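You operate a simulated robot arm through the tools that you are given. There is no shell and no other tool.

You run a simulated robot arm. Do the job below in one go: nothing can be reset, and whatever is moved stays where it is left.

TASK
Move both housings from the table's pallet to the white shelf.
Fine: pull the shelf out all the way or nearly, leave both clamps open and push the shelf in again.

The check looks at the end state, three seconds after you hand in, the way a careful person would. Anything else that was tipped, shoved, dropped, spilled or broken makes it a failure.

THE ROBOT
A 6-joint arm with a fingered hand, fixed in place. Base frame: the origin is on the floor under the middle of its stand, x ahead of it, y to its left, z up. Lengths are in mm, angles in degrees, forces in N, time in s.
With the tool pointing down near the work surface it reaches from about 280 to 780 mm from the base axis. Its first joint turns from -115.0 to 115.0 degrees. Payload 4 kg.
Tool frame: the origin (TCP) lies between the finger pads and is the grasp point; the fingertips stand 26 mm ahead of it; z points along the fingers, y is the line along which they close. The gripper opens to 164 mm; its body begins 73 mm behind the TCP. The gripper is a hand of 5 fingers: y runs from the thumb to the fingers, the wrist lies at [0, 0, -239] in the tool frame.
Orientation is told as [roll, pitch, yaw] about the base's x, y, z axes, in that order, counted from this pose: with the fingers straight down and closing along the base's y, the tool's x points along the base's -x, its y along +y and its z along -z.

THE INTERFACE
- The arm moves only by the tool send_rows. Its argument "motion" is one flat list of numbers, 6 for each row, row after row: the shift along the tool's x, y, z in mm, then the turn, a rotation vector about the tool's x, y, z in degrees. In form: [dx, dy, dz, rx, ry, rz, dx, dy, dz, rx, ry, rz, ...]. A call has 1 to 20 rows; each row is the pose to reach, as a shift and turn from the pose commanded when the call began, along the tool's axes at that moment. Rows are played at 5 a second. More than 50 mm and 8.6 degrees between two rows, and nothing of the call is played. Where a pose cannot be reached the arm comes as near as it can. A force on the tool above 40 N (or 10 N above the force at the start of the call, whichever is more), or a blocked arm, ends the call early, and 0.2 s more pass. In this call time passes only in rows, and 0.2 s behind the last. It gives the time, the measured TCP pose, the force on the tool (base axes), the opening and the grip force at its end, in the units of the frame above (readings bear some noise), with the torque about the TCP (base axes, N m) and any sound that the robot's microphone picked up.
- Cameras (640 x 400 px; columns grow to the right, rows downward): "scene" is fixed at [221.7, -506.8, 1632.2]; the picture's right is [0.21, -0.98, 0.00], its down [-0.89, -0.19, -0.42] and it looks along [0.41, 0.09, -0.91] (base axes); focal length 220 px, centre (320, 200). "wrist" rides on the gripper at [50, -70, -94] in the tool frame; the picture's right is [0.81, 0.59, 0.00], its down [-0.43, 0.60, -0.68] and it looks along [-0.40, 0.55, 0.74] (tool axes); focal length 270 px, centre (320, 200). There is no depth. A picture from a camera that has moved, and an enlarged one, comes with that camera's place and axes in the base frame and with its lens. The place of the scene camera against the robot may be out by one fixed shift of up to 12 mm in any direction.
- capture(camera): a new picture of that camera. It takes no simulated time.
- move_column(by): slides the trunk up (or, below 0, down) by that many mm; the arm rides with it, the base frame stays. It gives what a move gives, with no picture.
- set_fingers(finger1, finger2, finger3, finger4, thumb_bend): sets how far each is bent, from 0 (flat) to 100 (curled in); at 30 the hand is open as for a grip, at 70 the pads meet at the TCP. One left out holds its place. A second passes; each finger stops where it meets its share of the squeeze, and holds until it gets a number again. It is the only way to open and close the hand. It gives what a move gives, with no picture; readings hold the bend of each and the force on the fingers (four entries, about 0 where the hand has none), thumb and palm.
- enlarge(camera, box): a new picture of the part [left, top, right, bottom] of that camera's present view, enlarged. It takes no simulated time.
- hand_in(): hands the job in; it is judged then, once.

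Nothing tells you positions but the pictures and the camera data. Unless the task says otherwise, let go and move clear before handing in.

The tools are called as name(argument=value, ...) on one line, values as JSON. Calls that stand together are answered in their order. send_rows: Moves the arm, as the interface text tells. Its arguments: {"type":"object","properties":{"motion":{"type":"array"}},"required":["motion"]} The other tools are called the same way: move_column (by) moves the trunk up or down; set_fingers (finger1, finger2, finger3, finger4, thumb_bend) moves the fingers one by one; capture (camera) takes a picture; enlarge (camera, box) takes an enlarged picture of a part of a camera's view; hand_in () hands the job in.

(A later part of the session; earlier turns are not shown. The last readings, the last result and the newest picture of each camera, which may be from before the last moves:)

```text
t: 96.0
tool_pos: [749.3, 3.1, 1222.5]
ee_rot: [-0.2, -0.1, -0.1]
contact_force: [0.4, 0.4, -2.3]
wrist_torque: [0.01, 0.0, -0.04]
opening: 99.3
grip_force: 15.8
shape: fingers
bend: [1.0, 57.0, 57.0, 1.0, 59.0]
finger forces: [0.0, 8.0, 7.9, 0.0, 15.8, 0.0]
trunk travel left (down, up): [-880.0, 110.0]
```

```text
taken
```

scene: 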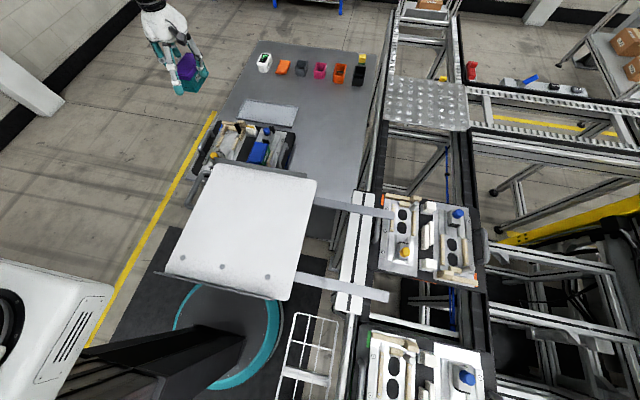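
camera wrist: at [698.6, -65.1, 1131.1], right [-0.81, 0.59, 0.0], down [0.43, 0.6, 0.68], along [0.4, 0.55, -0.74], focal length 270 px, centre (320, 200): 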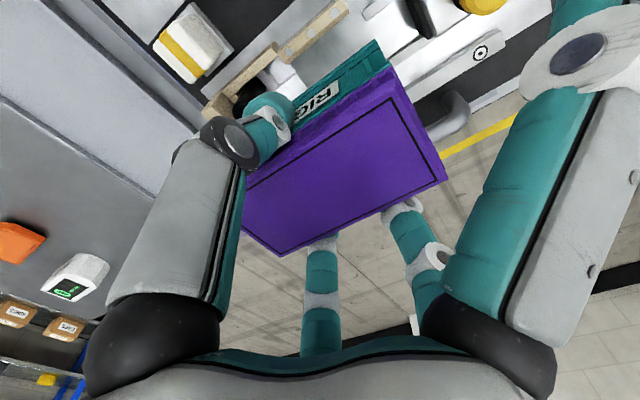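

send_rows(motion=[21.8, -22.1, 0, 0, 0, 0, 43.6, -44.1, 0, 0, 0, 0, 65.4, -66.2, 0, 0, 0, 0, 87.3, -88.3, 0, 0, 0, 0, 109.1, -110.3, 0, 0, 0, 0, 130.9, -132.4, 0, 0, 0, 0, 152.7, -154.4, 0, 0, 0, 0, 174.5, -176.5, 0, 0, 0, 0, 196.3, -198.6, 0, 0, 0, 0, 218.1, -220.6, 0, 0, 0, 0, 239.9, -242.7, 0, 0, 0, 0, 261.8, -264.8, 0, 0, 0, 0, 283.6, -286.8, 0, 0, 0, 0, 305.4, -308.9, 0, 0, 0, 0, 327.2, -330.9, 0, 0, 0, 0, 349, -353, 0, 0, 0, 0])

capture(camera="scene")

capture(camera="wrist")

```text
t: 99.5
tool_pos: [398.7, -349.6, 1223.3]
ee_rot: [-0.1, -0.1, -0.1]
contact_force: [-0.1, 0.6, -1.8]
wrist_torque: [0.01, -0.02, 0.01]
opening: 99.1
grip_force: 15.5
shape: fingers
bend: [1.0, 57.0, 57.0, 1.0, 59.0]
finger forces: [0.0, 7.6, 7.8, 0.2, 15.4, 0.0]
trunk travel left (down, up): [-880.0, 110.0]
```

```text
taken
```

scene: 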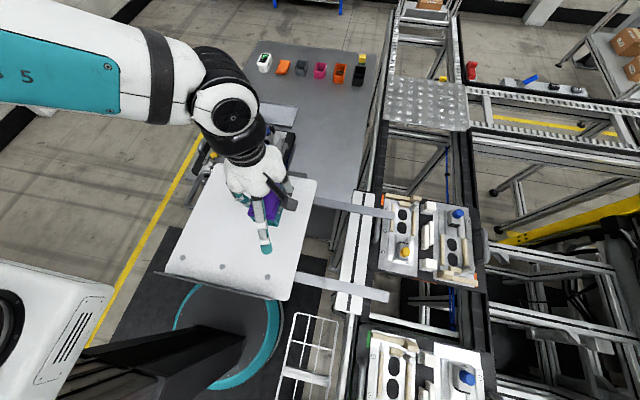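

```text
taken
camera wrist: at [348.5, -418.1, 1316.8], right [-0.81, 0.59, 0.0], down [0.43, 0.6, 0.68], along [0.4, 0.55, -0.74], focal length 270 px, centre (320, 200)
```

wrist: 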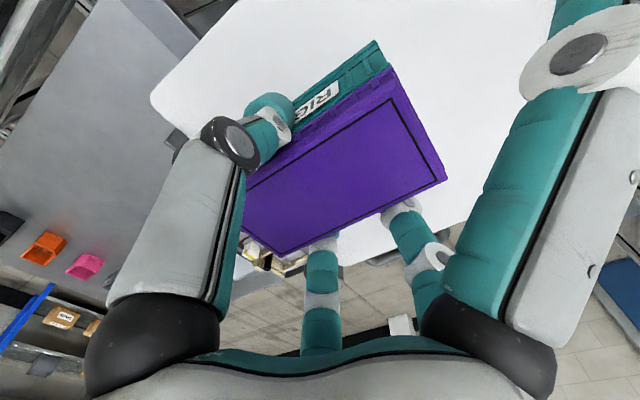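

The housing is over the shelf, well inside its edges. I'll lower it gently onto the surface.

send_rows(motion=[0, 0, 20, 0, 0, 0, 0, 0, 36, 0, 0, 0, 0, 0, 48, 0, 0, 0, 0, 0, 54, 0, 0, 0])

send_rows(motion=[0, 0, 2, 0, 0, 0, 0, 0, 4, 0, 0, 0, 0, 0, 6, 0, 0, 0])

enlarge(camera="scene", box=[200, 150, 330, 270])

```text
t: 100.5
tool_pos: [397.7, -347.7, 1169.8]
ee_rot: [-0.2, 0.0, -0.2]
contact_force: [-0.4, 0.2, -1.7]
wrist_torque: [-0.01, 0.01, 0.0]
opening: 99.5
grip_force: 15.6
shape: fingers
bend: [1.0, 57.0, 57.0, 1.0, 59.0]
finger forces: [0.1, 7.7, 7.6, 0.0, 15.5, 0.0]
trunk travel left (down, up): [-880.0, 110.0]
```

```text
t: 101.2
tool_pos: [399.0, -348.9, 1161.8]
ee_rot: [-0.1, 0.0, -0.1]
contact_force: [1.2, 0.2, -1.1]
wrist_torque: [0.01, 0.0, 0.02]
opening: 99.1
grip_force: 15.1
shape: fingers
bend: [1.0, 57.0, 57.0, 1.0, 59.0]
finger forces: [0.0, 7.8, 7.7, 0.0, 15.4, 0.1]
trunk travel left (down, up): [-880.0, 110.0]
```

```text
3.33 times, centred on (265, 210) of scene
camera zoom: at [221.7, -506.8, 1632.2], right [0.21, -0.98, 0.0], down [-0.89, -0.19, -0.42], along [0.41, 0.09, -0.91], focal length 734 px, centre (503, 167)
```

zoom: 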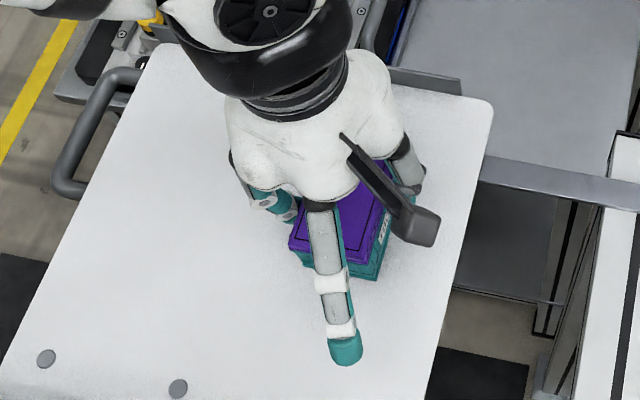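

send_rows(motion=[0, 0, 1.5, 0, 0, 0, 0, 0, 3, 0, 0, 0])

send_rows(motion=[0, 0, 1.5, 0, 0, 0, 0, 0, 3, 0, 0, 0])

```text
t: 101.8
tool_pos: [399.7, -349.0, 1159.8]
ee_rot: [-0.1, 0.1, -0.3]
contact_force: [0.2, 0.2, -1.1]
wrist_torque: [-0.03, 0.02, -0.02]
opening: 99.4
grip_force: 15.5
shape: fingers
bend: [1.0, 57.0, 57.0, 1.0, 59.0]
finger forces: [0.0, 7.7, 7.8, 0.0, 15.4, 0.0]
trunk travel left (down, up): [-880.0, 110.0]
```

```text
t: 102.5
tool_pos: [398.3, -348.5, 1156.2]
ee_rot: [-0.1, 0.0, -0.2]
contact_force: [-0.1, 0.4, -2.7]
wrist_torque: [0.02, 0.02, -0.01]
opening: 99.3
grip_force: 15.9
shape: fingers
bend: [1.0, 57.0, 57.0, 1.0, 59.0]
finger forces: [0.1, 7.6, 7.8, 0.1, 15.3, 0.0]
trunk travel left (down, up): [-880.0, 110.0]
```

send_rows(motion=[0, 0, 1.5, 0, 0, 0, 0, 0, 3, 0, 0, 0])

send_rows(motion=[0, 0, 1.5, 0, 0, 0, 0, 0, 3, 0, 0, 0])

enlarge(camera="scene", box=[230, 180, 310, 245])

```text
t: 103.0
tool_pos: [398.8, -349.1, 1154.0]
ee_rot: [-0.2, -0.1, -0.2]
contact_force: [0.3, -0.2, -2.0]
wrist_torque: [-0.01, 0.01, 0.01]
opening: 99.1
grip_force: 15.2
shape: fingers
bend: [1.0, 57.0, 57.0, 1.0, 59.0]
finger forces: [0.1, 7.7, 7.7, 0.1, 15.4, 0.0]
trunk travel left (down, up): [-880.0, 110.0]
```

```text
t: 103.7
tool_pos: [398.4, -349.7, 1151.4]
ee_rot: [-0.1, 0.0, -0.1]
contact_force: [-0.3, 0.6, 0.9]
wrist_torque: [0.01, 0.02, -0.02]
opening: 99.1
grip_force: 15.9
shape: fingers
bend: [1.0, 57.0, 57.0, 1.0, 59.0]
finger forces: [0.0, 8.0, 7.9, 0.1, 15.6, 0.1]
trunk travel left (down, up): [-880.0, 110.0]
```

```text
6.15 times, centred on (270, 212) of scene
camera zoom: at [221.7, -506.8, 1632.2], right [0.21, -0.98, 0.0], down [-0.89, -0.19, -0.42], along [0.41, 0.09, -0.91], focal length 1355 px, centre (628, 123)
```

zoom: 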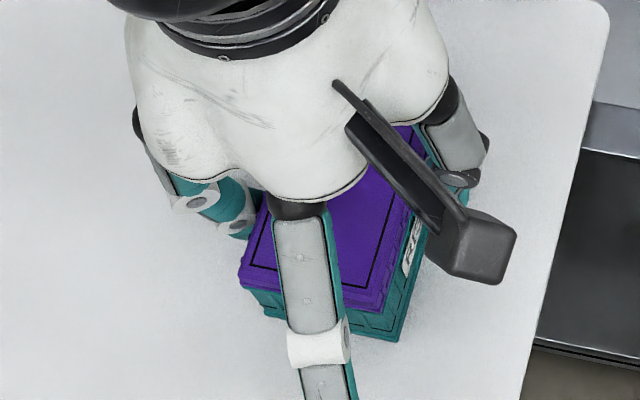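

send_rows(motion=[0, 0, 1, 0, 0, 0, 0, 0, 2, 0, 0, 0])

```text
t: 104.2
tool_pos: [398.5, -349.7, 1150.9]
ee_rot: [-0.2, -0.2, -0.2]
contact_force: [-0.4, 0.1, 14.9]
wrist_torque: [0.02, -0.01, 0.06]
opening: 99.2
grip_force: 16.2
shape: fingers
bend: [1.0, 57.0, 57.0, 1.0, 59.0]
finger forces: [0.1, 8.4, 8.2, 0.0, 16.7, 0.0]
trunk travel left (down, up): [-880.0, 110.0]
```

It's resting on the shelf. I'll ease off 1.5 mm, release and rise.

send_rows(motion=[0, 0, -1.5, 0, 0, 0])

set_fingers(finger2=44, finger3=44, thumb_bend=44)

send_rows(motion=[0, 0, -20, 0, 0, 0, 0, 0, -45, 0, 0, 0, 0, 0, -75, 0, 0, 0, 0, 0, -100, 0, 0, 0])

capture(camera="wrist")

enlarge(camera="scene", box=[150, 120, 330, 310])

```text
t: 104.7
tool_pos: [399.3, -349.0, 1151.7]
ee_rot: [0.0, 0.0, -0.3]
contact_force: [1.3, -2.0, 9.8]
wrist_torque: [-0.03, -0.05, -0.01]
opening: 99.2
grip_force: 16.7
shape: fingers
bend: [1.0, 57.0, 57.0, 1.0, 59.0]
finger forces: [0.0, 7.9, 7.7, 0.0, 17.0, 0.0]
trunk travel left (down, up): [-880.0, 110.0]
```

```text
t: 105.7
tool_pos: [399.1, -349.0, 1150.3]
ee_rot: [0.0, 0.0, -0.2]
contact_force: [-0.1, 0.1, -0.5]
wrist_torque: [-0.02, -0.02, 0.01]
opening: 101.9
grip_force: 0.1
shape: fingers
bend: [1.0, 44.0, 44.0, 1.0, 44.0]
finger forces: [0.0, 0.1, 0.0, 0.0, 0.0, 0.0]
trunk travel left (down, up): [-880.0, 110.0]
```

```text
t: 106.7
tool_pos: [398.0, -350.3, 1249.8]
ee_rot: [-0.1, 0.0, -0.1]
contact_force: [-0.2, 0.2, 0.0]
wrist_torque: [0.02, 0.03, 0.01]
opening: 102.2
grip_force: 0.1
shape: fingers
bend: [1.0, 44.0, 44.0, 1.0, 44.0]
finger forces: [0.0, 0.1, 0.1, 0.0, 0.1, 0.1]
trunk travel left (down, up): [-880.0, 110.0]
```

```text
taken
camera wrist: at [348.3, -417.4, 1344.0], right [-0.81, 0.59, 0.0], down [0.43, 0.6, 0.68], along [0.4, 0.55, -0.74], focal length 270 px, centre (320, 200)
```

wrist: 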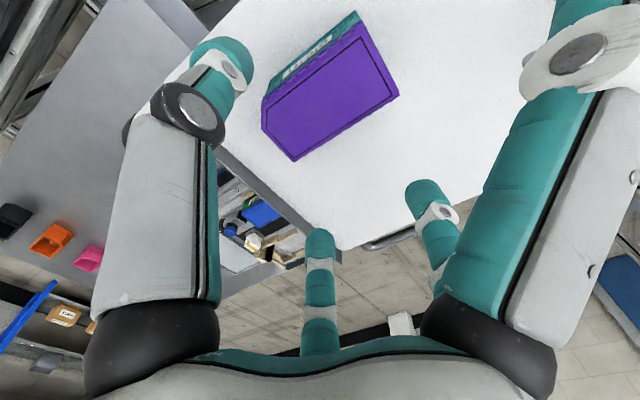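

```text
2.11 times, centred on (240, 215) of scene
camera zoom: at [221.7, -506.8, 1632.2], right [0.21, -0.98, 0.0], down [-0.89, -0.19, -0.42], along [0.41, 0.09, -0.91], focal length 464 px, centre (488, 168)
```

zoom: 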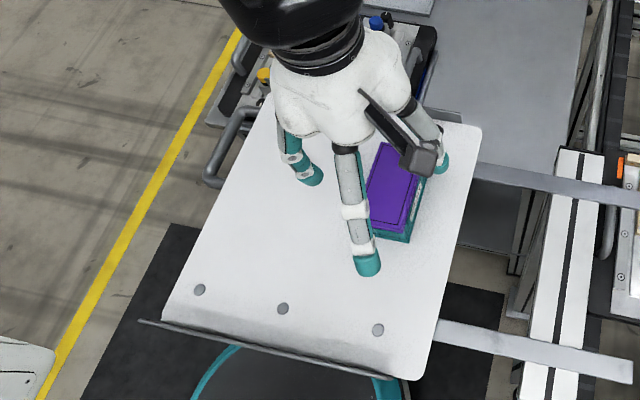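

The purple housing is upright on the shelf. Next is the blue one, centred by symmetry at about (674, -160). I'll move above it.

send_rows(motion=[-27.6, 19, 0, 0, 0, 0, -55.2, 38, 0, 0, 0, 0, -82.8, 57, 0, 0, 0, 0, -110.4, 76, 0, 0, 0, 0, -138, 95, 0, 0, 0, 0, -165.6, 114, 0, 0, 0, 0, -193.2, 133, 0, 0, 0, 0, -220.8, 152, 0, 0, 0, 0, -248.4, 171, 0, 0, 0, 0, -276, 190, 0, 0, 0, 0])

move_column(by=-130)

capture(camera="wrist")

capture(camera="scene")

```text
t: 108.8
tool_pos: [677.5, -158.3, 1250.2]
ee_rot: [-0.1, 0.2, -0.2]
contact_force: [0.1, -0.5, 0.7]
wrist_torque: [-0.01, 0.02, 0.02]
opening: 101.7
grip_force: 0.1
shape: fingers
bend: [1.0, 44.0, 44.0, 1.0, 44.0]
finger forces: [0.0, 0.0, 0.0, 0.0, 0.1, 0.0]
trunk travel left (down, up): [-880.0, 110.0]
```

```text
t: 110.4
tool_pos: [674.9, -159.8, 1119.6]
ee_rot: [-0.1, 0.0, -0.2]
contact_force: [0.6, 0.3, 0.0]
wrist_torque: [0.01, 0.02, -0.02]
opening: 102.0
grip_force: 0.1
shape: fingers
bend: [1.0, 44.0, 44.0, 1.0, 44.0]
finger forces: [0.0, 0.0, 0.1, 0.0, 0.1, 0.0]
trunk travel left (down, up): [-750.0, 240.0]
```

```text
taken
camera wrist: at [625.3, -227.9, 1213.6], right [-0.81, 0.59, 0.0], down [0.43, 0.6, 0.68], along [0.4, 0.55, -0.74], focal length 270 px, centre (320, 200)
```

wrist: 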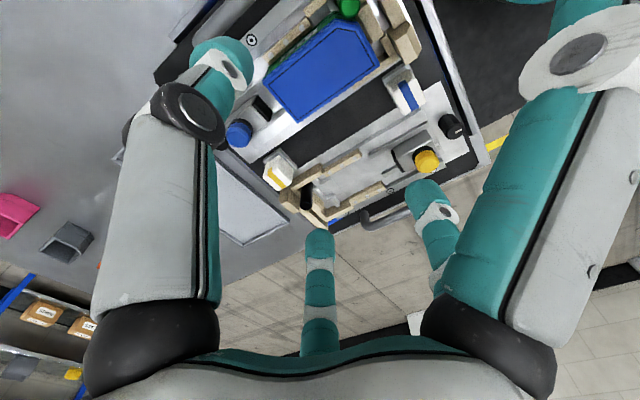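

```text
taken
```

scene: 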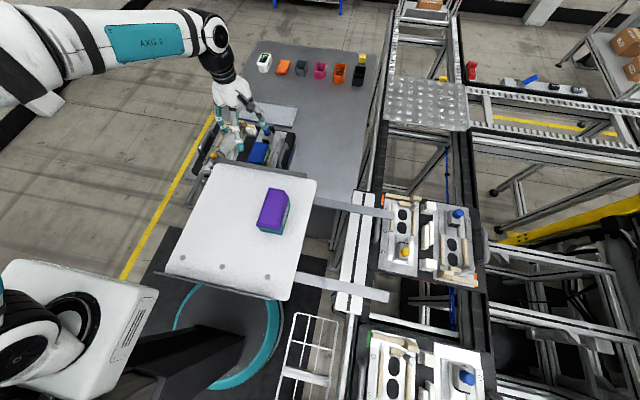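

enlarge(camera="wrist", box=[220, 0, 440, 160])

```text
2.50 times, centred on (330, 80) of wrist
camera zoom: at [625.3, -227.9, 1213.6], right [-0.81, 0.59, 0.0], down [0.43, 0.6, 0.68], along [0.4, 0.55, -0.74], focal length 676 px, centre (295, 500)
```

zoom: 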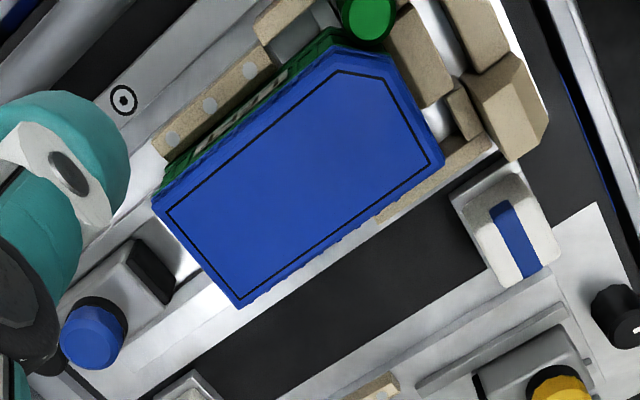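

send_rows(motion=[0, 1, 30, 0, 0, 0, 0, 1, 60, 0, 0, 0, 0, 1, 90, 0, 0, 0, 0, 1, 115, 0, 0, 0])

enlarge(camera="wrist", box=[210, 0, 450, 220])

enlarge(camera="scene", box=[180, 70, 310, 180])

```text
t: 111.4
tool_pos: [675.5, -159.6, 1005.0]
ee_rot: [-0.1, -0.1, -0.2]
contact_force: [0.1, 0.3, -0.4]
wrist_torque: [0.01, 0.0, 0.01]
opening: 102.2
grip_force: 0.0
shape: fingers
bend: [1.0, 44.0, 44.0, 1.0, 44.0]
finger forces: [0.0, 0.1, 0.0, 0.1, 0.0, 0.0]
trunk travel left (down, up): [-750.0, 240.0]
```

```text
1.82 times, centred on (330, 110) of wrist
camera zoom: at [625.9, -227.1, 1098.1], right [-0.81, 0.59, 0.0], down [0.43, 0.6, 0.68], along [0.4, 0.55, -0.74], focal length 491 px, centre (302, 364)
```

zoom: 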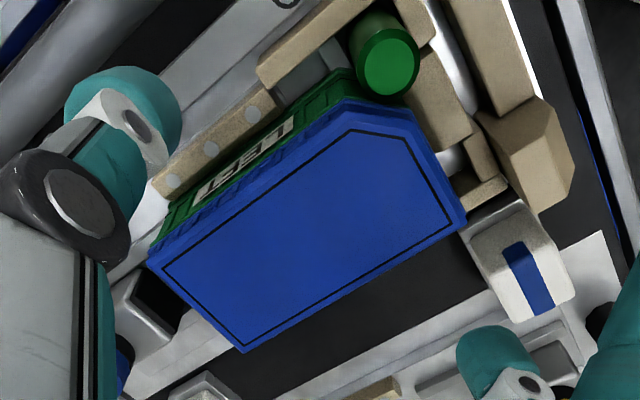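

```text
3.64 times, centred on (245, 125) of scene
camera zoom: at [221.7, -506.8, 1632.2], right [0.21, -0.98, 0.0], down [-0.89, -0.19, -0.42], along [0.41, 0.09, -0.91], focal length 801 px, centre (593, 473)
```

zoom: 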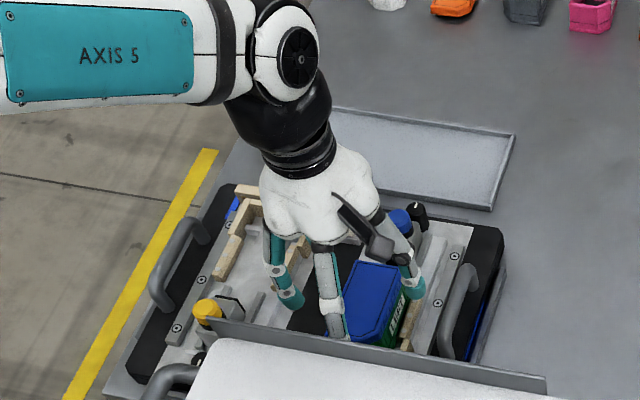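

The blue lid's centre measures (675.3, -157.8). I'll narrow the fingers a bit so finger 2 clears the striped block, then descend.

set_fingers(finger2=47, finger3=47, thumb_bend=47)

send_rows(motion=[0, 0.5, 20, 0, 0, 0, 0, 0.8, 35, 0, 0, 0, 0, 0.8, 48, 0, 0, 0, 0, 0.8, 59.5, 0, 0, 0])

capture(camera="wrist")

enlarge(camera="scene", box=[200, 90, 310, 180])

```text
t: 112.4
tool_pos: [674.6, -159.0, 1004.9]
ee_rot: [-0.2, 0.0, -0.2]
contact_force: [-1.0, -0.1, -0.1]
wrist_torque: [0.02, -0.01, -0.03]
opening: 101.1
grip_force: 0.0
shape: fingers
bend: [1.0, 47.0, 47.0, 1.0, 47.0]
finger forces: [0.1, 0.0, 0.0, 0.0, 0.0, 0.1]
trunk travel left (down, up): [-750.0, 240.0]
```

```text
t: 113.4
tool_pos: [674.8, -157.8, 945.4]
ee_rot: [-0.1, 0.0, -0.3]
contact_force: [-0.2, 0.4, 0.5]
wrist_torque: [0.02, -0.03, -0.01]
opening: 101.2
grip_force: 0.0
shape: fingers
bend: [1.0, 47.0, 47.0, 1.0, 47.0]
finger forces: [0.1, 0.0, 0.0, 0.0, 0.0, 0.0]
trunk travel left (down, up): [-750.0, 240.0]
```

```text
taken
camera wrist: at [625.3, -226.1, 1038.6], right [-0.81, 0.59, 0.0], down [0.43, 0.6, 0.68], along [0.4, 0.55, -0.74], focal length 270 px, centre (320, 200)
```

wrist: 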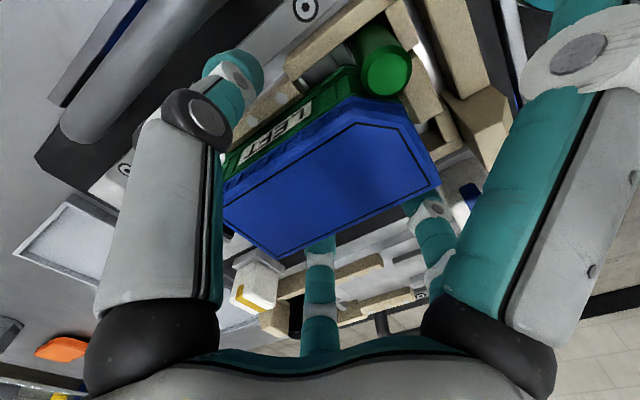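

```text
4.44 times, centred on (255, 135) of scene
camera zoom: at [221.7, -506.8, 1632.2], right [0.21, -0.98, 0.0], down [-0.89, -0.19, -0.42], along [0.41, 0.09, -0.91], focal length 978 px, centre (609, 489)
```

zoom: 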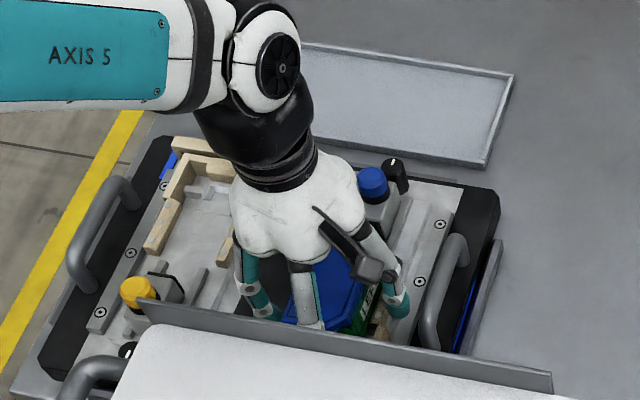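

No contact on the way down. Now I'll close on the blue housing, gently first.

set_fingers(finger2=60, finger3=60, thumb_bend=60)

capture(camera="wrist")

```text
t: 114.4
tool_pos: [675.6, -158.0, 945.1]
ee_rot: [-0.1, 0.0, -0.2]
contact_force: [1.7, 0.3, 0.7]
wrist_torque: [-0.03, 0.01, 0.01]
opening: 99.3
grip_force: 6.7
shape: fingers
bend: [1.0, 56.0, 56.0, 1.0, 57.0]
finger forces: [0.0, 3.3, 3.2, 0.1, 5.8, 0.0]
trunk travel left (down, up): [-750.0, 240.0]
```

```text
taken
camera wrist: at [625.1, -226.0, 1038.8], right [-0.81, 0.59, 0.0], down [0.43, 0.6, 0.68], along [0.4, 0.55, -0.74], focal length 270 px, centre (320, 200)
```

wrist: 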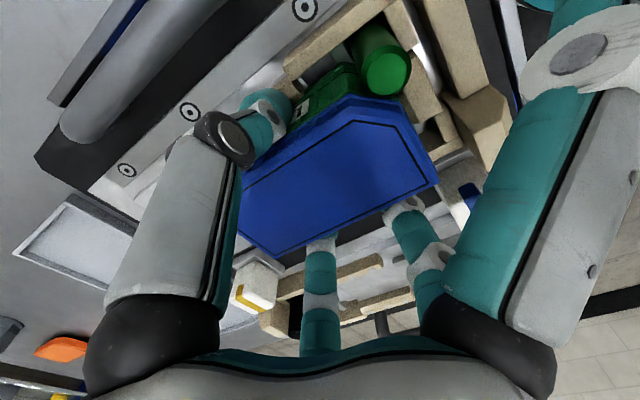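

Same balanced contact as with the purple one. I'll squeeze and lift.

set_fingers(finger2=68, finger3=68, thumb_bend=68)

send_rows(motion=[0, 0, -4, 0, 0, 0, 0, 0, -8, 0, 0, 0, 0, 0, -14, 0, 0, 0, 0, 0, -24, 0, 0, 0, 0, 0, -40, 0, 0, 0, 0, 0, -60, 0, 0, 0, 0, 0, -85, 0, 0, 0])

capture(camera="wrist")

enlarge(camera="scene", box=[170, 60, 310, 180])

```text
t: 115.4
tool_pos: [674.7, -157.8, 945.1]
ee_rot: [-0.1, 0.0, -0.2]
contact_force: [-0.5, -1.3, 2.6]
wrist_torque: [-0.1, 0.01, 0.02]
opening: 99.4
grip_force: 16.2
shape: fingers
bend: [1.0, 57.0, 57.0, 1.0, 59.0]
finger forces: [0.1, 7.6, 7.7, 0.1, 16.9, 0.0]
trunk travel left (down, up): [-750.0, 240.0]
```

```text
t: 117.0
tool_pos: [673.9, -157.2, 1030.2]
ee_rot: [-0.1, 0.0, -0.3]
contact_force: [0.7, 0.4, -2.5]
wrist_torque: [-0.01, 0.02, 0.0]
opening: 99.4
grip_force: 15.9
shape: fingers
bend: [1.0, 57.0, 57.0, 1.0, 59.0]
finger forces: [0.1, 7.9, 8.0, 0.0, 15.9, 0.1]
trunk travel left (down, up): [-750.0, 240.0]
```

```text
taken
camera wrist: at [624.5, -226.3, 1124.7], right [-0.81, 0.59, 0.0], down [0.43, 0.6, 0.68], along [0.4, 0.55, -0.74], focal length 270 px, centre (320, 200)
```

wrist: 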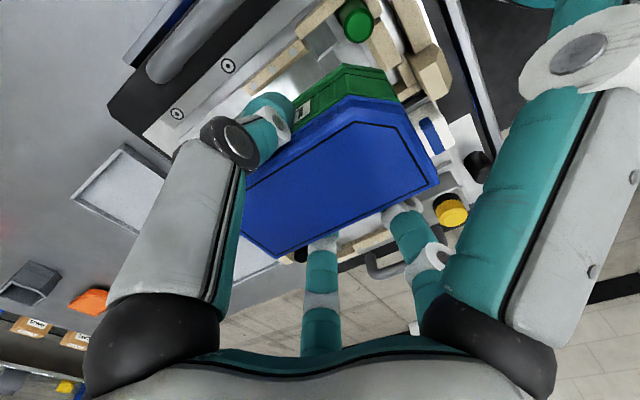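

```text
3.33 times, centred on (240, 120) of scene
camera zoom: at [221.7, -506.8, 1632.2], right [0.21, -0.98, 0.0], down [-0.89, -0.19, -0.42], along [0.41, 0.09, -0.91], focal length 734 px, centre (587, 467)
```

zoom: 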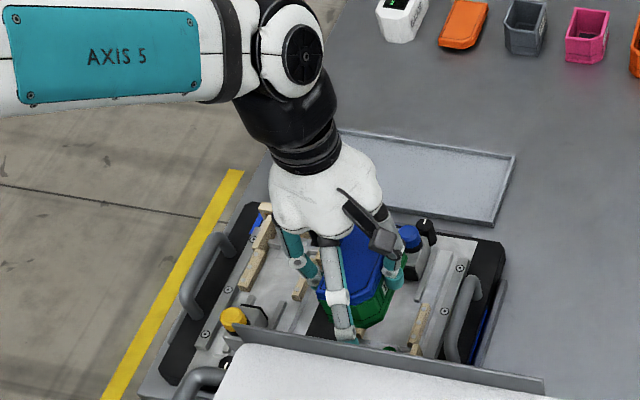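

The blue housing is out cleanly too. I'll shift slightly away from the shelf edge and raise the trunk.

send_rows(motion=[-10, 2, 0, 0, 0, 0, -20, 4, 0, 0, 0, 0])

move_column(by=200)

capture(camera="scene")

```text
t: 117.6
tool_pos: [694.7, -154.1, 1029.2]
ee_rot: [-0.1, 0.1, 0.0]
contact_force: [-0.1, -0.1, -1.1]
wrist_torque: [0.02, 0.02, -0.01]
opening: 99.3
grip_force: 16.3
shape: fingers
bend: [1.0, 57.0, 57.0, 1.0, 59.0]
finger forces: [0.0, 7.9, 7.9, 0.0, 15.8, 0.0]
trunk travel left (down, up): [-750.0, 240.0]
```

```text
t: 119.8
tool_pos: [694.6, -154.2, 1230.4]
ee_rot: [-0.1, 0.0, -0.3]
contact_force: [-0.5, -0.4, -2.0]
wrist_torque: [0.0, 0.03, -0.03]
opening: 99.6
grip_force: 15.6
shape: fingers
bend: [1.0, 57.0, 57.0, 1.0, 59.0]
finger forces: [0.0, 7.9, 7.9, 0.0, 15.7, 0.1]
trunk travel left (down, up): [-950.0, 40.0]
```

```text
taken
```

scene: 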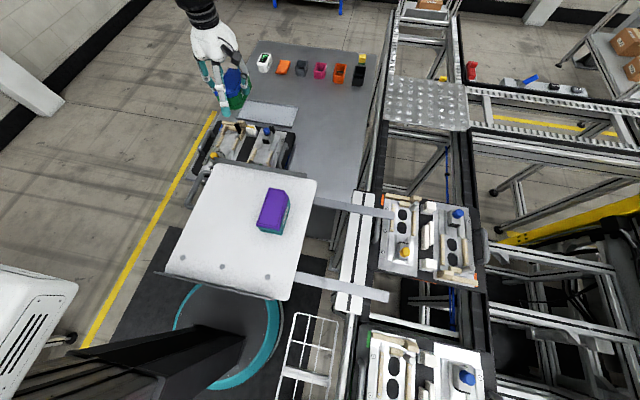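

send_rows(motion=[29.7, -6.1, 0, 0, 0, 0, 59.3, -12.2, 0, 0, 0, 0, 89, -18.3, 0, 0, 0, 0, 118.6, -24.4, 0, 0, 0, 0, 148.3, -30.5, 0, 0, 0, 0, 178, -36.6, 0, 0, 0, 0, 207.6, -42.7, 0, 0, 0, 0, 237.3, -48.8, 0, 0, 0, 0, 267, -54.9, 0, 0, 0, 0, 296.6, -61, 0, 0, 0, 0])

capture(camera="scene")

capture(camera="wrist")

```text
t: 122.0
tool_pos: [396.3, -214.2, 1229.5]
ee_rot: [-0.2, 0.0, -0.2]
contact_force: [-0.5, 0.1, -1.8]
wrist_torque: [0.0, -0.03, -0.02]
opening: 99.4
grip_force: 15.5
shape: fingers
bend: [1.0, 57.0, 57.0, 1.0, 59.0]
finger forces: [0.1, 7.8, 7.8, 0.1, 15.5, 0.0]
trunk travel left (down, up): [-950.0, 40.0]
```

```text
taken
```

scene: 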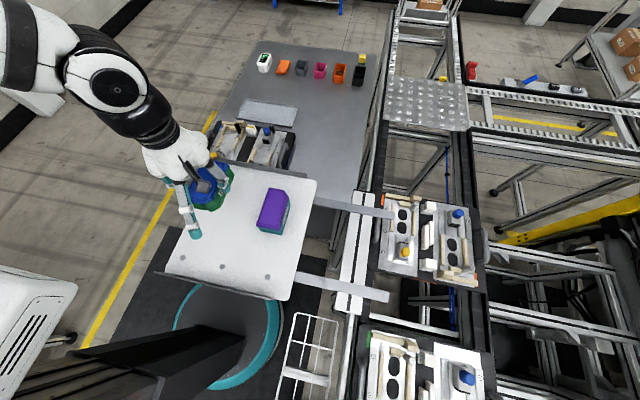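

```text
taken
camera wrist: at [346.4, -283.3, 1324.3], right [-0.81, 0.59, 0.0], down [0.43, 0.6, 0.68], along [0.4, 0.55, -0.74], focal length 270 px, centre (320, 200)
```

wrist: 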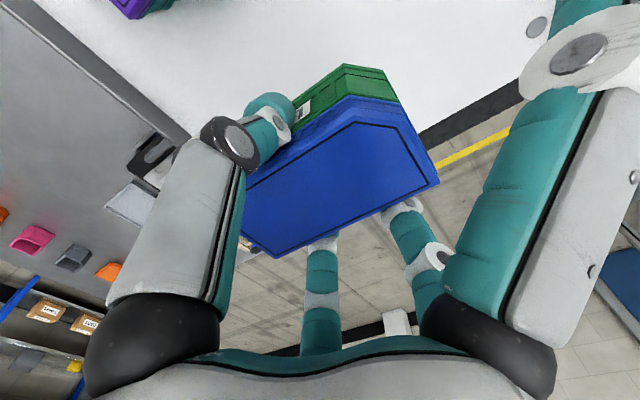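

The spot is clear, between the front edge and the purple housing. I'll lower the blue one.

send_rows(motion=[0, -4, 20, 0, 0, 0, 0, -7, 40, 0, 0, 0, 0, -7, 56, 0, 0, 0, 0, -7, 68, 0, 0, 0, 0, -7, 73, 0, 0, 0])

send_rows(motion=[0, 0, 1.5, 0, 0, 0, 0, 0, 3, 0, 0, 0])

```text
t: 123.2
tool_pos: [396.6, -221.3, 1157.4]
ee_rot: [-0.1, 0.0, -0.1]
contact_force: [-0.2, 0.8, -1.4]
wrist_torque: [-0.01, -0.02, 0.02]
opening: 99.4
grip_force: 16.3
shape: fingers
bend: [1.0, 57.0, 57.0, 1.0, 59.0]
finger forces: [0.0, 7.7, 7.8, 0.0, 15.6, 0.0]
trunk travel left (down, up): [-950.0, 40.0]
```

```text
t: 123.8
tool_pos: [399.2, -221.3, 1154.0]
ee_rot: [-0.1, 0.0, -0.2]
contact_force: [0.0, 0.0, -2.0]
wrist_torque: [0.02, -0.03, 0.0]
opening: 99.5
grip_force: 16.0
shape: fingers
bend: [1.0, 57.0, 57.0, 1.0, 59.0]
finger forces: [0.0, 7.8, 7.7, 0.0, 15.6, 0.0]
trunk travel left (down, up): [-950.0, 40.0]
```

send_rows(motion=[0, 0, 1.2, 0, 0, 0, 0, 0, 2.4, 0, 0, 0])

send_rows(motion=[0, 0, 1, 0, 0, 0])

```text
t: 124.4
tool_pos: [398.2, -220.8, 1151.8]
ee_rot: [0.0, 0.0, -0.2]
contact_force: [-0.7, -0.2, -0.9]
wrist_torque: [0.02, -0.05, 0.01]
opening: 99.2
grip_force: 15.4
shape: fingers
bend: [1.0, 57.0, 57.0, 1.0, 59.0]
finger forces: [0.0, 7.7, 7.9, 0.0, 15.6, 0.1]
trunk travel left (down, up): [-950.0, 40.0]
```

```text
t: 124.8
tool_pos: [396.5, -220.4, 1150.8]
ee_rot: [-0.1, 0.0, -0.1]
contact_force: [-1.0, -1.2, -0.7]
wrist_torque: [0.01, -0.01, -0.02]
opening: 99.3
grip_force: 15.7
shape: fingers
bend: [1.0, 57.0, 57.0, 1.0, 59.0]
finger forces: [0.0, 7.9, 7.8, 0.0, 15.7, 0.0]
trunk travel left (down, up): [-950.0, 40.0]
```

send_rows(motion=[0, 0, 1.2, 0, 0, 0])

send_rows(motion=[0, 0, 1, 0, 0, 0])

```text
t: 125.2
tool_pos: [397.2, -222.2, 1150.4]
ee_rot: [-0.1, -0.1, -0.2]
contact_force: [-0.7, -0.9, 6.2]
wrist_torque: [0.01, -0.02, 0.03]
opening: 99.3
grip_force: 16.5
shape: fingers
bend: [1.0, 57.0, 57.0, 1.0, 59.0]
finger forces: [0.1, 8.5, 8.2, 0.0, 16.1, 0.0]
trunk travel left (down, up): [-950.0, 40.0]
```

```text
t: 125.6
tool_pos: [397.3, -221.3, 1150.0]
ee_rot: [-0.2, -0.1, -0.2]
contact_force: [0.6, 0.6, 15.2]
wrist_torque: [0.03, -0.02, 0.02]
opening: 99.5
grip_force: 16.7
shape: fingers
bend: [1.0, 57.0, 57.0, 1.0, 59.0]
finger forces: [0.0, 8.6, 8.3, 0.1, 16.7, 0.0]
trunk travel left (down, up): [-950.0, 40.0]
```

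It's down on the shelf. I'll ease up, release and rise.

send_rows(motion=[0, 0, -1.5, 0, 0, 0])

set_fingers(finger2=45, finger3=45, thumb_bend=45)

send_rows(motion=[0, 0, -20, 0, 0, 0, 0, 0, -45, 0, 0, 0, 0, 0, -75, 0, 0, 0, 0, 0, -110, 0, 0, 0])

capture(camera="wrist")

capture(camera="scene")

```text
t: 126.0
tool_pos: [396.8, -222.0, 1150.5]
ee_rot: [-0.1, 0.0, -0.2]
contact_force: [1.9, -0.3, 7.8]
wrist_torque: [-0.04, -0.04, 0.02]
opening: 99.5
grip_force: 15.9
shape: fingers
bend: [1.0, 57.0, 57.0, 1.0, 59.0]
finger forces: [0.0, 7.8, 8.1, 0.0, 16.6, 0.1]
trunk travel left (down, up): [-950.0, 40.0]
```

```text
t: 127.0
tool_pos: [396.6, -220.9, 1151.9]
ee_rot: [-0.2, 0.0, -0.2]
contact_force: [0.2, 0.5, 0.3]
wrist_torque: [-0.02, -0.01, -0.02]
opening: 101.3
grip_force: 0.0
shape: fingers
bend: [1.0, 45.0, 45.0, 1.0, 45.0]
finger forces: [0.0, 0.0, 0.0, 0.0, 0.1, 0.0]
trunk travel left (down, up): [-950.0, 40.0]
```

```text
t: 128.0
tool_pos: [396.6, -220.7, 1261.5]
ee_rot: [-0.1, 0.1, -0.2]
contact_force: [-0.4, 0.8, -0.1]
wrist_torque: [-0.02, 0.02, -0.05]
opening: 101.7
grip_force: 0.1
shape: fingers
bend: [1.0, 45.0, 45.0, 1.0, 45.0]
finger forces: [0.0, 0.0, 0.0, 0.1, 0.0, 0.0]
trunk travel left (down, up): [-950.0, 40.0]
```

```text
taken
camera wrist: at [347.2, -288.9, 1355.1], right [-0.81, 0.59, 0.0], down [0.43, 0.6, 0.68], along [0.4, 0.55, -0.74], focal length 270 px, centre (320, 200)
```

wrist: 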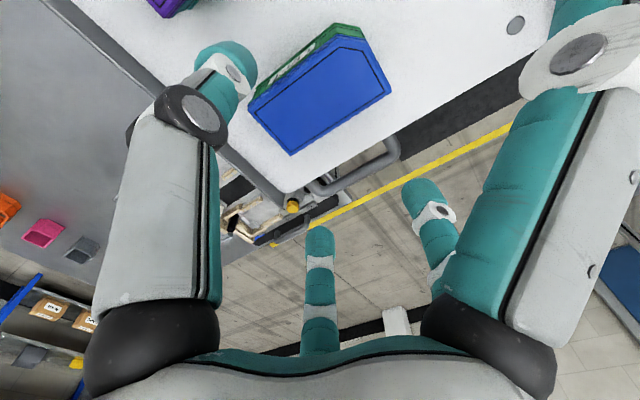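

```text
taken
```

scene: 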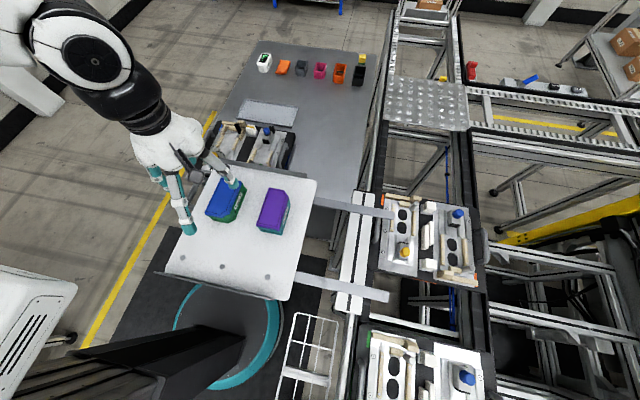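

Both housings stand on the shelf. Now I'll close the hand into a fist and bring it in front of the handle bar (around y≈-94) to push the shelf back in.

send_rows(motion=[-5.4, 33, 0, 0, 0, 0, -10.9, 66, 0, 0, 0, 0, -16.3, 99, 0, 0, 0, 0, -21.7, 132, 0, 0, 0, 0, -27.1, 165, 0, 0, 0, 0, -32.6, 198, 0, 0, 0, 0, -38, 231, 0, 0, 0, 0])

set_fingers(finger1=70, finger2=70, finger3=70, finger4=70, thumb_bend=70)

move_column(by=-100)

capture(camera="scene")

capture(camera="wrist")

```text
t: 129.6
tool_pos: [437.0, 11.5, 1258.7]
ee_rot: [-0.1, 0.0, -0.1]
contact_force: [0.9, 0.6, 0.3]
wrist_torque: [0.01, 0.01, 0.04]
opening: 101.3
grip_force: 0.0
shape: fingers
bend: [1.0, 45.0, 45.0, 1.0, 45.0]
finger forces: [0.0, 0.0, 0.0, 0.0, 0.1, 0.0]
trunk travel left (down, up): [-950.0, 40.0]
```

```text
t: 130.6
tool_pos: [436.1, 10.2, 1261.3]
ee_rot: [-0.1, 0.0, -0.3]
contact_force: [-0.4, 0.4, -0.2]
wrist_torque: [0.02, -0.03, -0.02]
opening: 0.3
grip_force: 0.1
shape: fingers
bend: [67.0, 69.0, 69.0, 67.0, 70.0]
finger forces: [0.0, 0.0, 0.1, 0.0, 0.0, 0.0]
trunk travel left (down, up): [-950.0, 40.0]
```

```text
t: 131.9
tool_pos: [436.9, 10.1, 1161.0]
ee_rot: [-0.1, 0.0, -0.2]
contact_force: [-0.6, -0.1, 0.4]
wrist_torque: [-0.01, 0.02, 0.01]
opening: 0.1
grip_force: 0.1
shape: fingers
bend: [67.0, 69.0, 69.0, 67.0, 70.0]
finger forces: [0.0, 0.0, 0.0, 0.1, 0.0, 0.0]
trunk travel left (down, up): [-850.0, 140.0]
```

```text
taken
```

scene: 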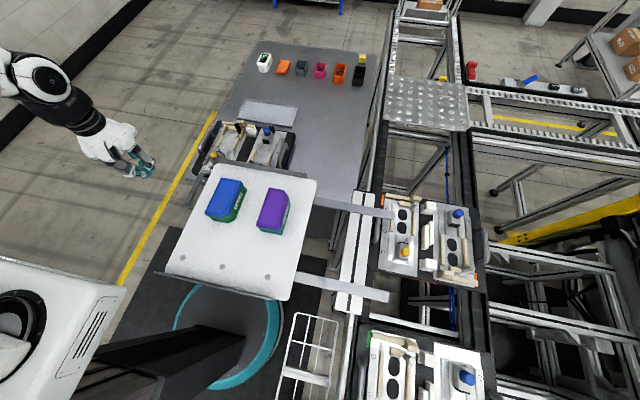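

```text
taken
camera wrist: at [386.7, -58.6, 1254.0], right [-0.81, 0.59, 0.0], down [0.43, 0.6, 0.68], along [0.4, 0.55, -0.74], focal length 270 px, centre (320, 200)
```

wrist: 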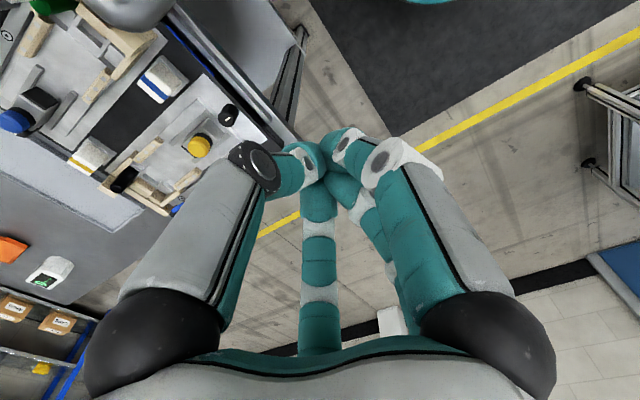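

send_rows(motion=[0, 0, 25, 0, 0, 0, 0, -5, 50, 0, 0, 0, 0, -10, 66, 0, 0, 0, 0, -25, 66, 0, 0, 0, 0, -40, 66, 0, 0, 0])

enlarge(camera="scene", box=[90, 110, 320, 300])

```text
t: 133.1
tool_pos: [437.2, -31.1, 1094.3]
ee_rot: [-0.2, 0.0, -0.1]
contact_force: [0.2, -0.9, 0.2]
wrist_torque: [-0.01, 0.02, 0.0]
opening: 0.1
grip_force: 0.0
shape: fingers
bend: [67.0, 69.0, 69.0, 67.0, 70.0]
finger forces: [0.1, 0.0, 0.0, 0.0, 0.0, 0.0]
trunk travel left (down, up): [-850.0, 140.0]
```

```text
2.11 times, centred on (205, 205) of scene
camera zoom: at [221.7, -506.8, 1632.2], right [0.21, -0.98, 0.0], down [-0.89, -0.19, -0.42], along [0.41, 0.09, -0.91], focal length 464 px, centre (562, 190)
```

zoom: 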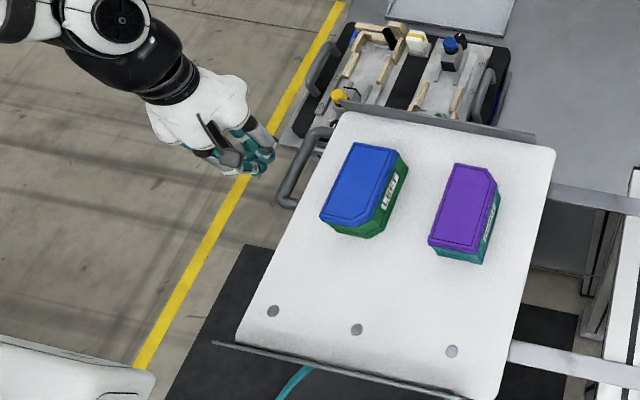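

The fist is just in front of the handle bar. I'll start pushing slowly toward -y.

send_rows(motion=[0, -5, 0, 0, 0, 0, 0, -10, 0, 0, 0, 0, 0, -15, 0, 0, 0, 0, 0, -20, 0, 0, 0, 0, 0, -25, 0, 0, 0, 0, 0, -30, 0, 0, 0, 0, 0, -35, 0, 0, 0, 0, 0, -40, 0, 0, 0, 0])

enlarge(camera="scene", box=[90, 110, 320, 300])

```text
t: 134.9
tool_pos: [437.6, -71.0, 1095.9]
ee_rot: [-0.1, 0.0, -0.2]
contact_force: [0.6, 2.2, 2.4]
wrist_torque: [-0.08, -0.02, 0.02]
opening: 0.0
grip_force: 1.8
shape: fingers
bend: [68.0, 69.0, 69.0, 68.0, 70.0]
finger forces: [0.0, 0.1, 0.0, 0.1, 3.3, 0.0]
trunk travel left (down, up): [-850.0, 140.0]
```

```text
2.11 times, centred on (205, 205) of scene
camera zoom: at [221.7, -506.8, 1632.2], right [0.21, -0.98, 0.0], down [-0.89, -0.19, -0.42], along [0.41, 0.09, -0.91], focal length 464 px, centre (562, 190)
```

zoom: 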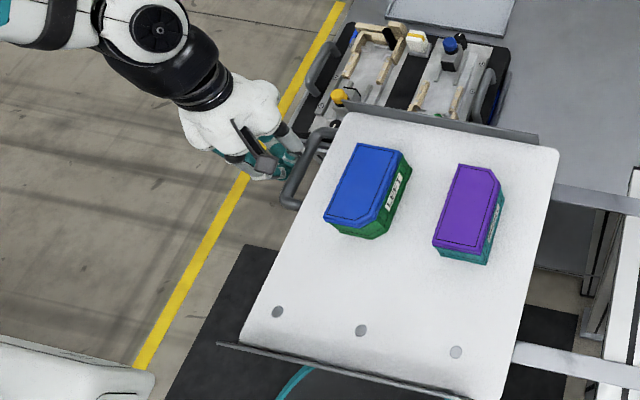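

The fist has contacted the bar and the shelf is starting to move at about 2 N. I'll continue at a gentle pace.

send_rows(motion=[0, -5, 0, 0, 0, 0, 0, -10, 0, 0, 0, 0, 0, -16, 0, 0, 0, 0, 0, -22, 0, 0, 0, 0, 0, -28, 0, 0, 0, 0, 0, -34, 0, 0, 0, 0, 0, -40, 0, 0, 0, 0, 0, -46, 0, 0, 0, 0, 0, -52, 0, 0, 0, 0, 0, -58, 0, 0, 0, 0, 0, -64, 0, 0, 0, 0, 0, -70, 0, 0, 0, 0, 0, -76, 0, 0, 0, 0, 0, -82, 0, 0, 0, 0, 0, -88, 0, 0, 0, 0, 0, -93, 0, 0, 0, 0, 0, -97, 0, 0, 0, 0, 0, -100, 0, 0, 0, 0])

capture(camera="scene")

```text
t: 138.7
tool_pos: [435.2, -170.0, 1095.1]
ee_rot: [-0.2, -0.1, -0.1]
contact_force: [-0.5, 2.4, 1.3]
wrist_torque: [-0.04, -0.03, 0.01]
opening: 0.0
grip_force: 1.5
shape: fingers
bend: [68.0, 69.0, 69.0, 68.0, 70.0]
finger forces: [0.0, 0.0, 0.1, 0.0, 2.7, 0.0]
trunk travel left (down, up): [-850.0, 140.0]
```

```text
taken
```

scene: 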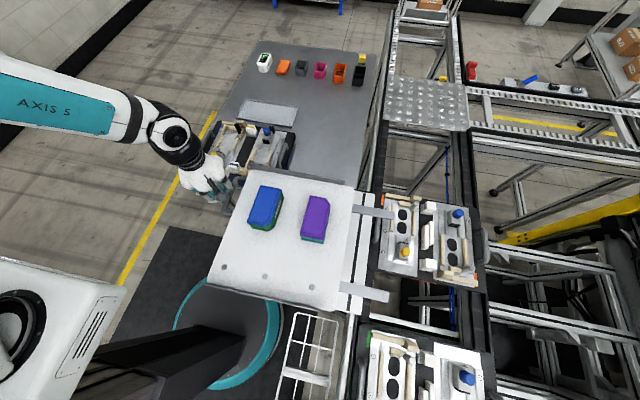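

send_rows(motion=[0, -5, 0, 0, 0, 0, 0, -10, 0, 0, 0, 0, 0, -16, 0, 0, 0, 0, 0, -22, 0, 0, 0, 0, 0, -28, 0, 0, 0, 0, 0, -34, 0, 0, 0, 0, 0, -40, 0, 0, 0, 0, 0, -46, 0, 0, 0, 0, 0, -52, 0, 0, 0, 0, 0, -58, 0, 0, 0, 0, 0, -64, 0, 0, 0, 0, 0, -70, 0, 0, 0, 0, 0, -76, 0, 0, 0, 0, 0, -82, 0, 0, 0, 0, 0, -88, 0, 0, 0, 0, 0, -93, 0, 0, 0, 0, 0, -97, 0, 0, 0, 0, 0, -100, 0, 0, 0, 0])

capture(camera="scene")

```text
t: 142.5
tool_pos: [435.8, -270.0, 1094.3]
ee_rot: [-0.1, 0.0, -0.3]
contact_force: [1.1, 2.7, 3.9]
wrist_torque: [-0.07, -0.01, 0.02]
opening: 0.0
grip_force: 1.8
shape: fingers
bend: [68.0, 69.0, 69.0, 68.0, 70.0]
finger forces: [0.0, 0.1, 0.1, 0.1, 4.0, 0.1]
trunk travel left (down, up): [-850.0, 140.0]
```

```text
taken
```

scene: 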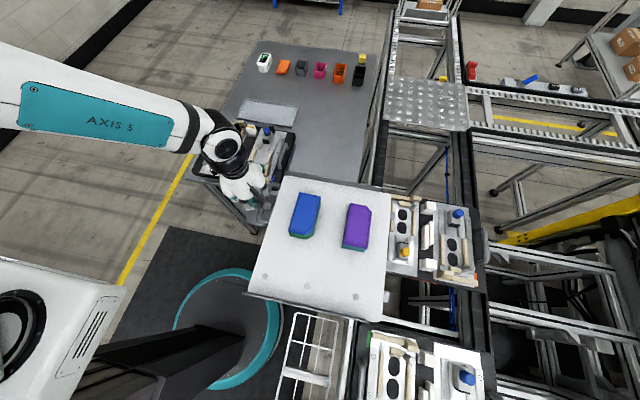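

Nearly in, with about 25 mm to go. I'll do the last part slowly until it meets its stop.

send_rows(motion=[0, -3, 0, 0, 0, 0, 0, -6, 0, 0, 0, 0, 0, -9, 0, 0, 0, 0, 0, -12, 0, 0, 0, 0, 0, -15, 0, 0, 0, 0, 0, -18, 0, 0, 0, 0, 0, -21, 0, 0, 0, 0])

send_rows(motion=[0, -2, 0, 0, 0, 0, 0, -4, 0, 0, 0, 0, 0, -6, 0, 0, 0, 0])

capture(camera="scene")

```text
t: 144.1
tool_pos: [435.6, -291.0, 1095.5]
ee_rot: [-0.1, 0.0, -0.3]
contact_force: [-0.2, 1.9, 3.6]
wrist_torque: [-0.11, 0.02, -0.01]
opening: 0.0
grip_force: 2.5
shape: fingers
bend: [68.0, 69.0, 69.0, 68.0, 70.0]
finger forces: [0.1, 0.0, 0.1, 0.0, 4.1, 0.0]
trunk travel left (down, up): [-850.0, 140.0]
```

```text
t: 144.9
tool_pos: [435.8, -297.1, 1095.0]
ee_rot: [0.0, 0.0, -0.1]
contact_force: [0.0, 7.0, 3.8]
wrist_torque: [-0.02, 0.01, 0.0]
opening: 0.1
grip_force: 3.6
shape: fingers
bend: [68.0, 69.0, 69.0, 68.0, 71.0]
finger forces: [0.0, 0.1, 0.0, 0.1, 7.4, 0.0]
trunk travel left (down, up): [-850.0, 140.0]
```

```text
taken
```

scene: 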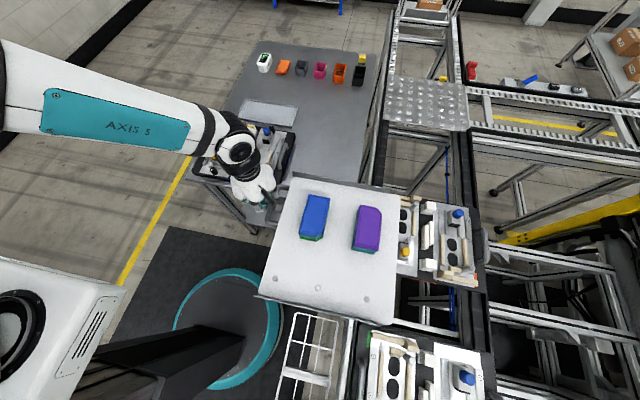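

send_rows(motion=[0, -1.5, 0, 0, 0, 0, 0, -3, 0, 0, 0, 0])

enlarge(camera="scene", box=[250, 160, 490, 310])

```text
t: 145.5
tool_pos: [435.1, -299.8, 1095.2]
ee_rot: [-0.1, 0.0, 0.0]
contact_force: [0.2, 10.2, 5.3]
wrist_torque: [-0.07, -0.02, 0.01]
opening: 0.0
grip_force: 7.3
shape: fingers
bend: [68.0, 69.0, 69.0, 68.0, 72.0]
finger forces: [0.1, 0.0, 0.0, 0.1, 15.3, 0.1]
trunk travel left (down, up): [-850.0, 140.0]
```

```text
2.67 times, centred on (370, 235) of scene
camera zoom: at [221.7, -506.8, 1632.2], right [0.21, -0.98, 0.0], down [-0.89, -0.19, -0.42], along [0.41, 0.09, -0.91], focal length 587 px, centre (187, 107)
```

zoom: 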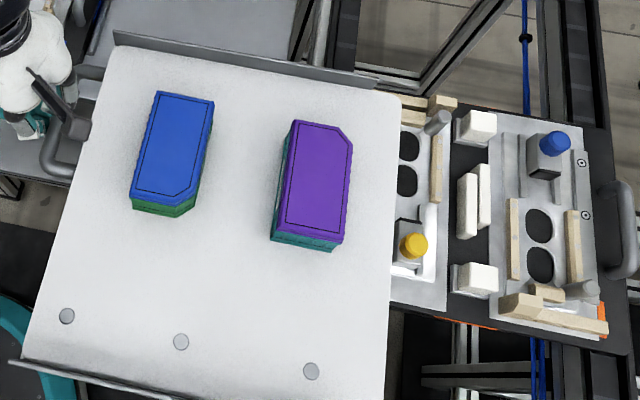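

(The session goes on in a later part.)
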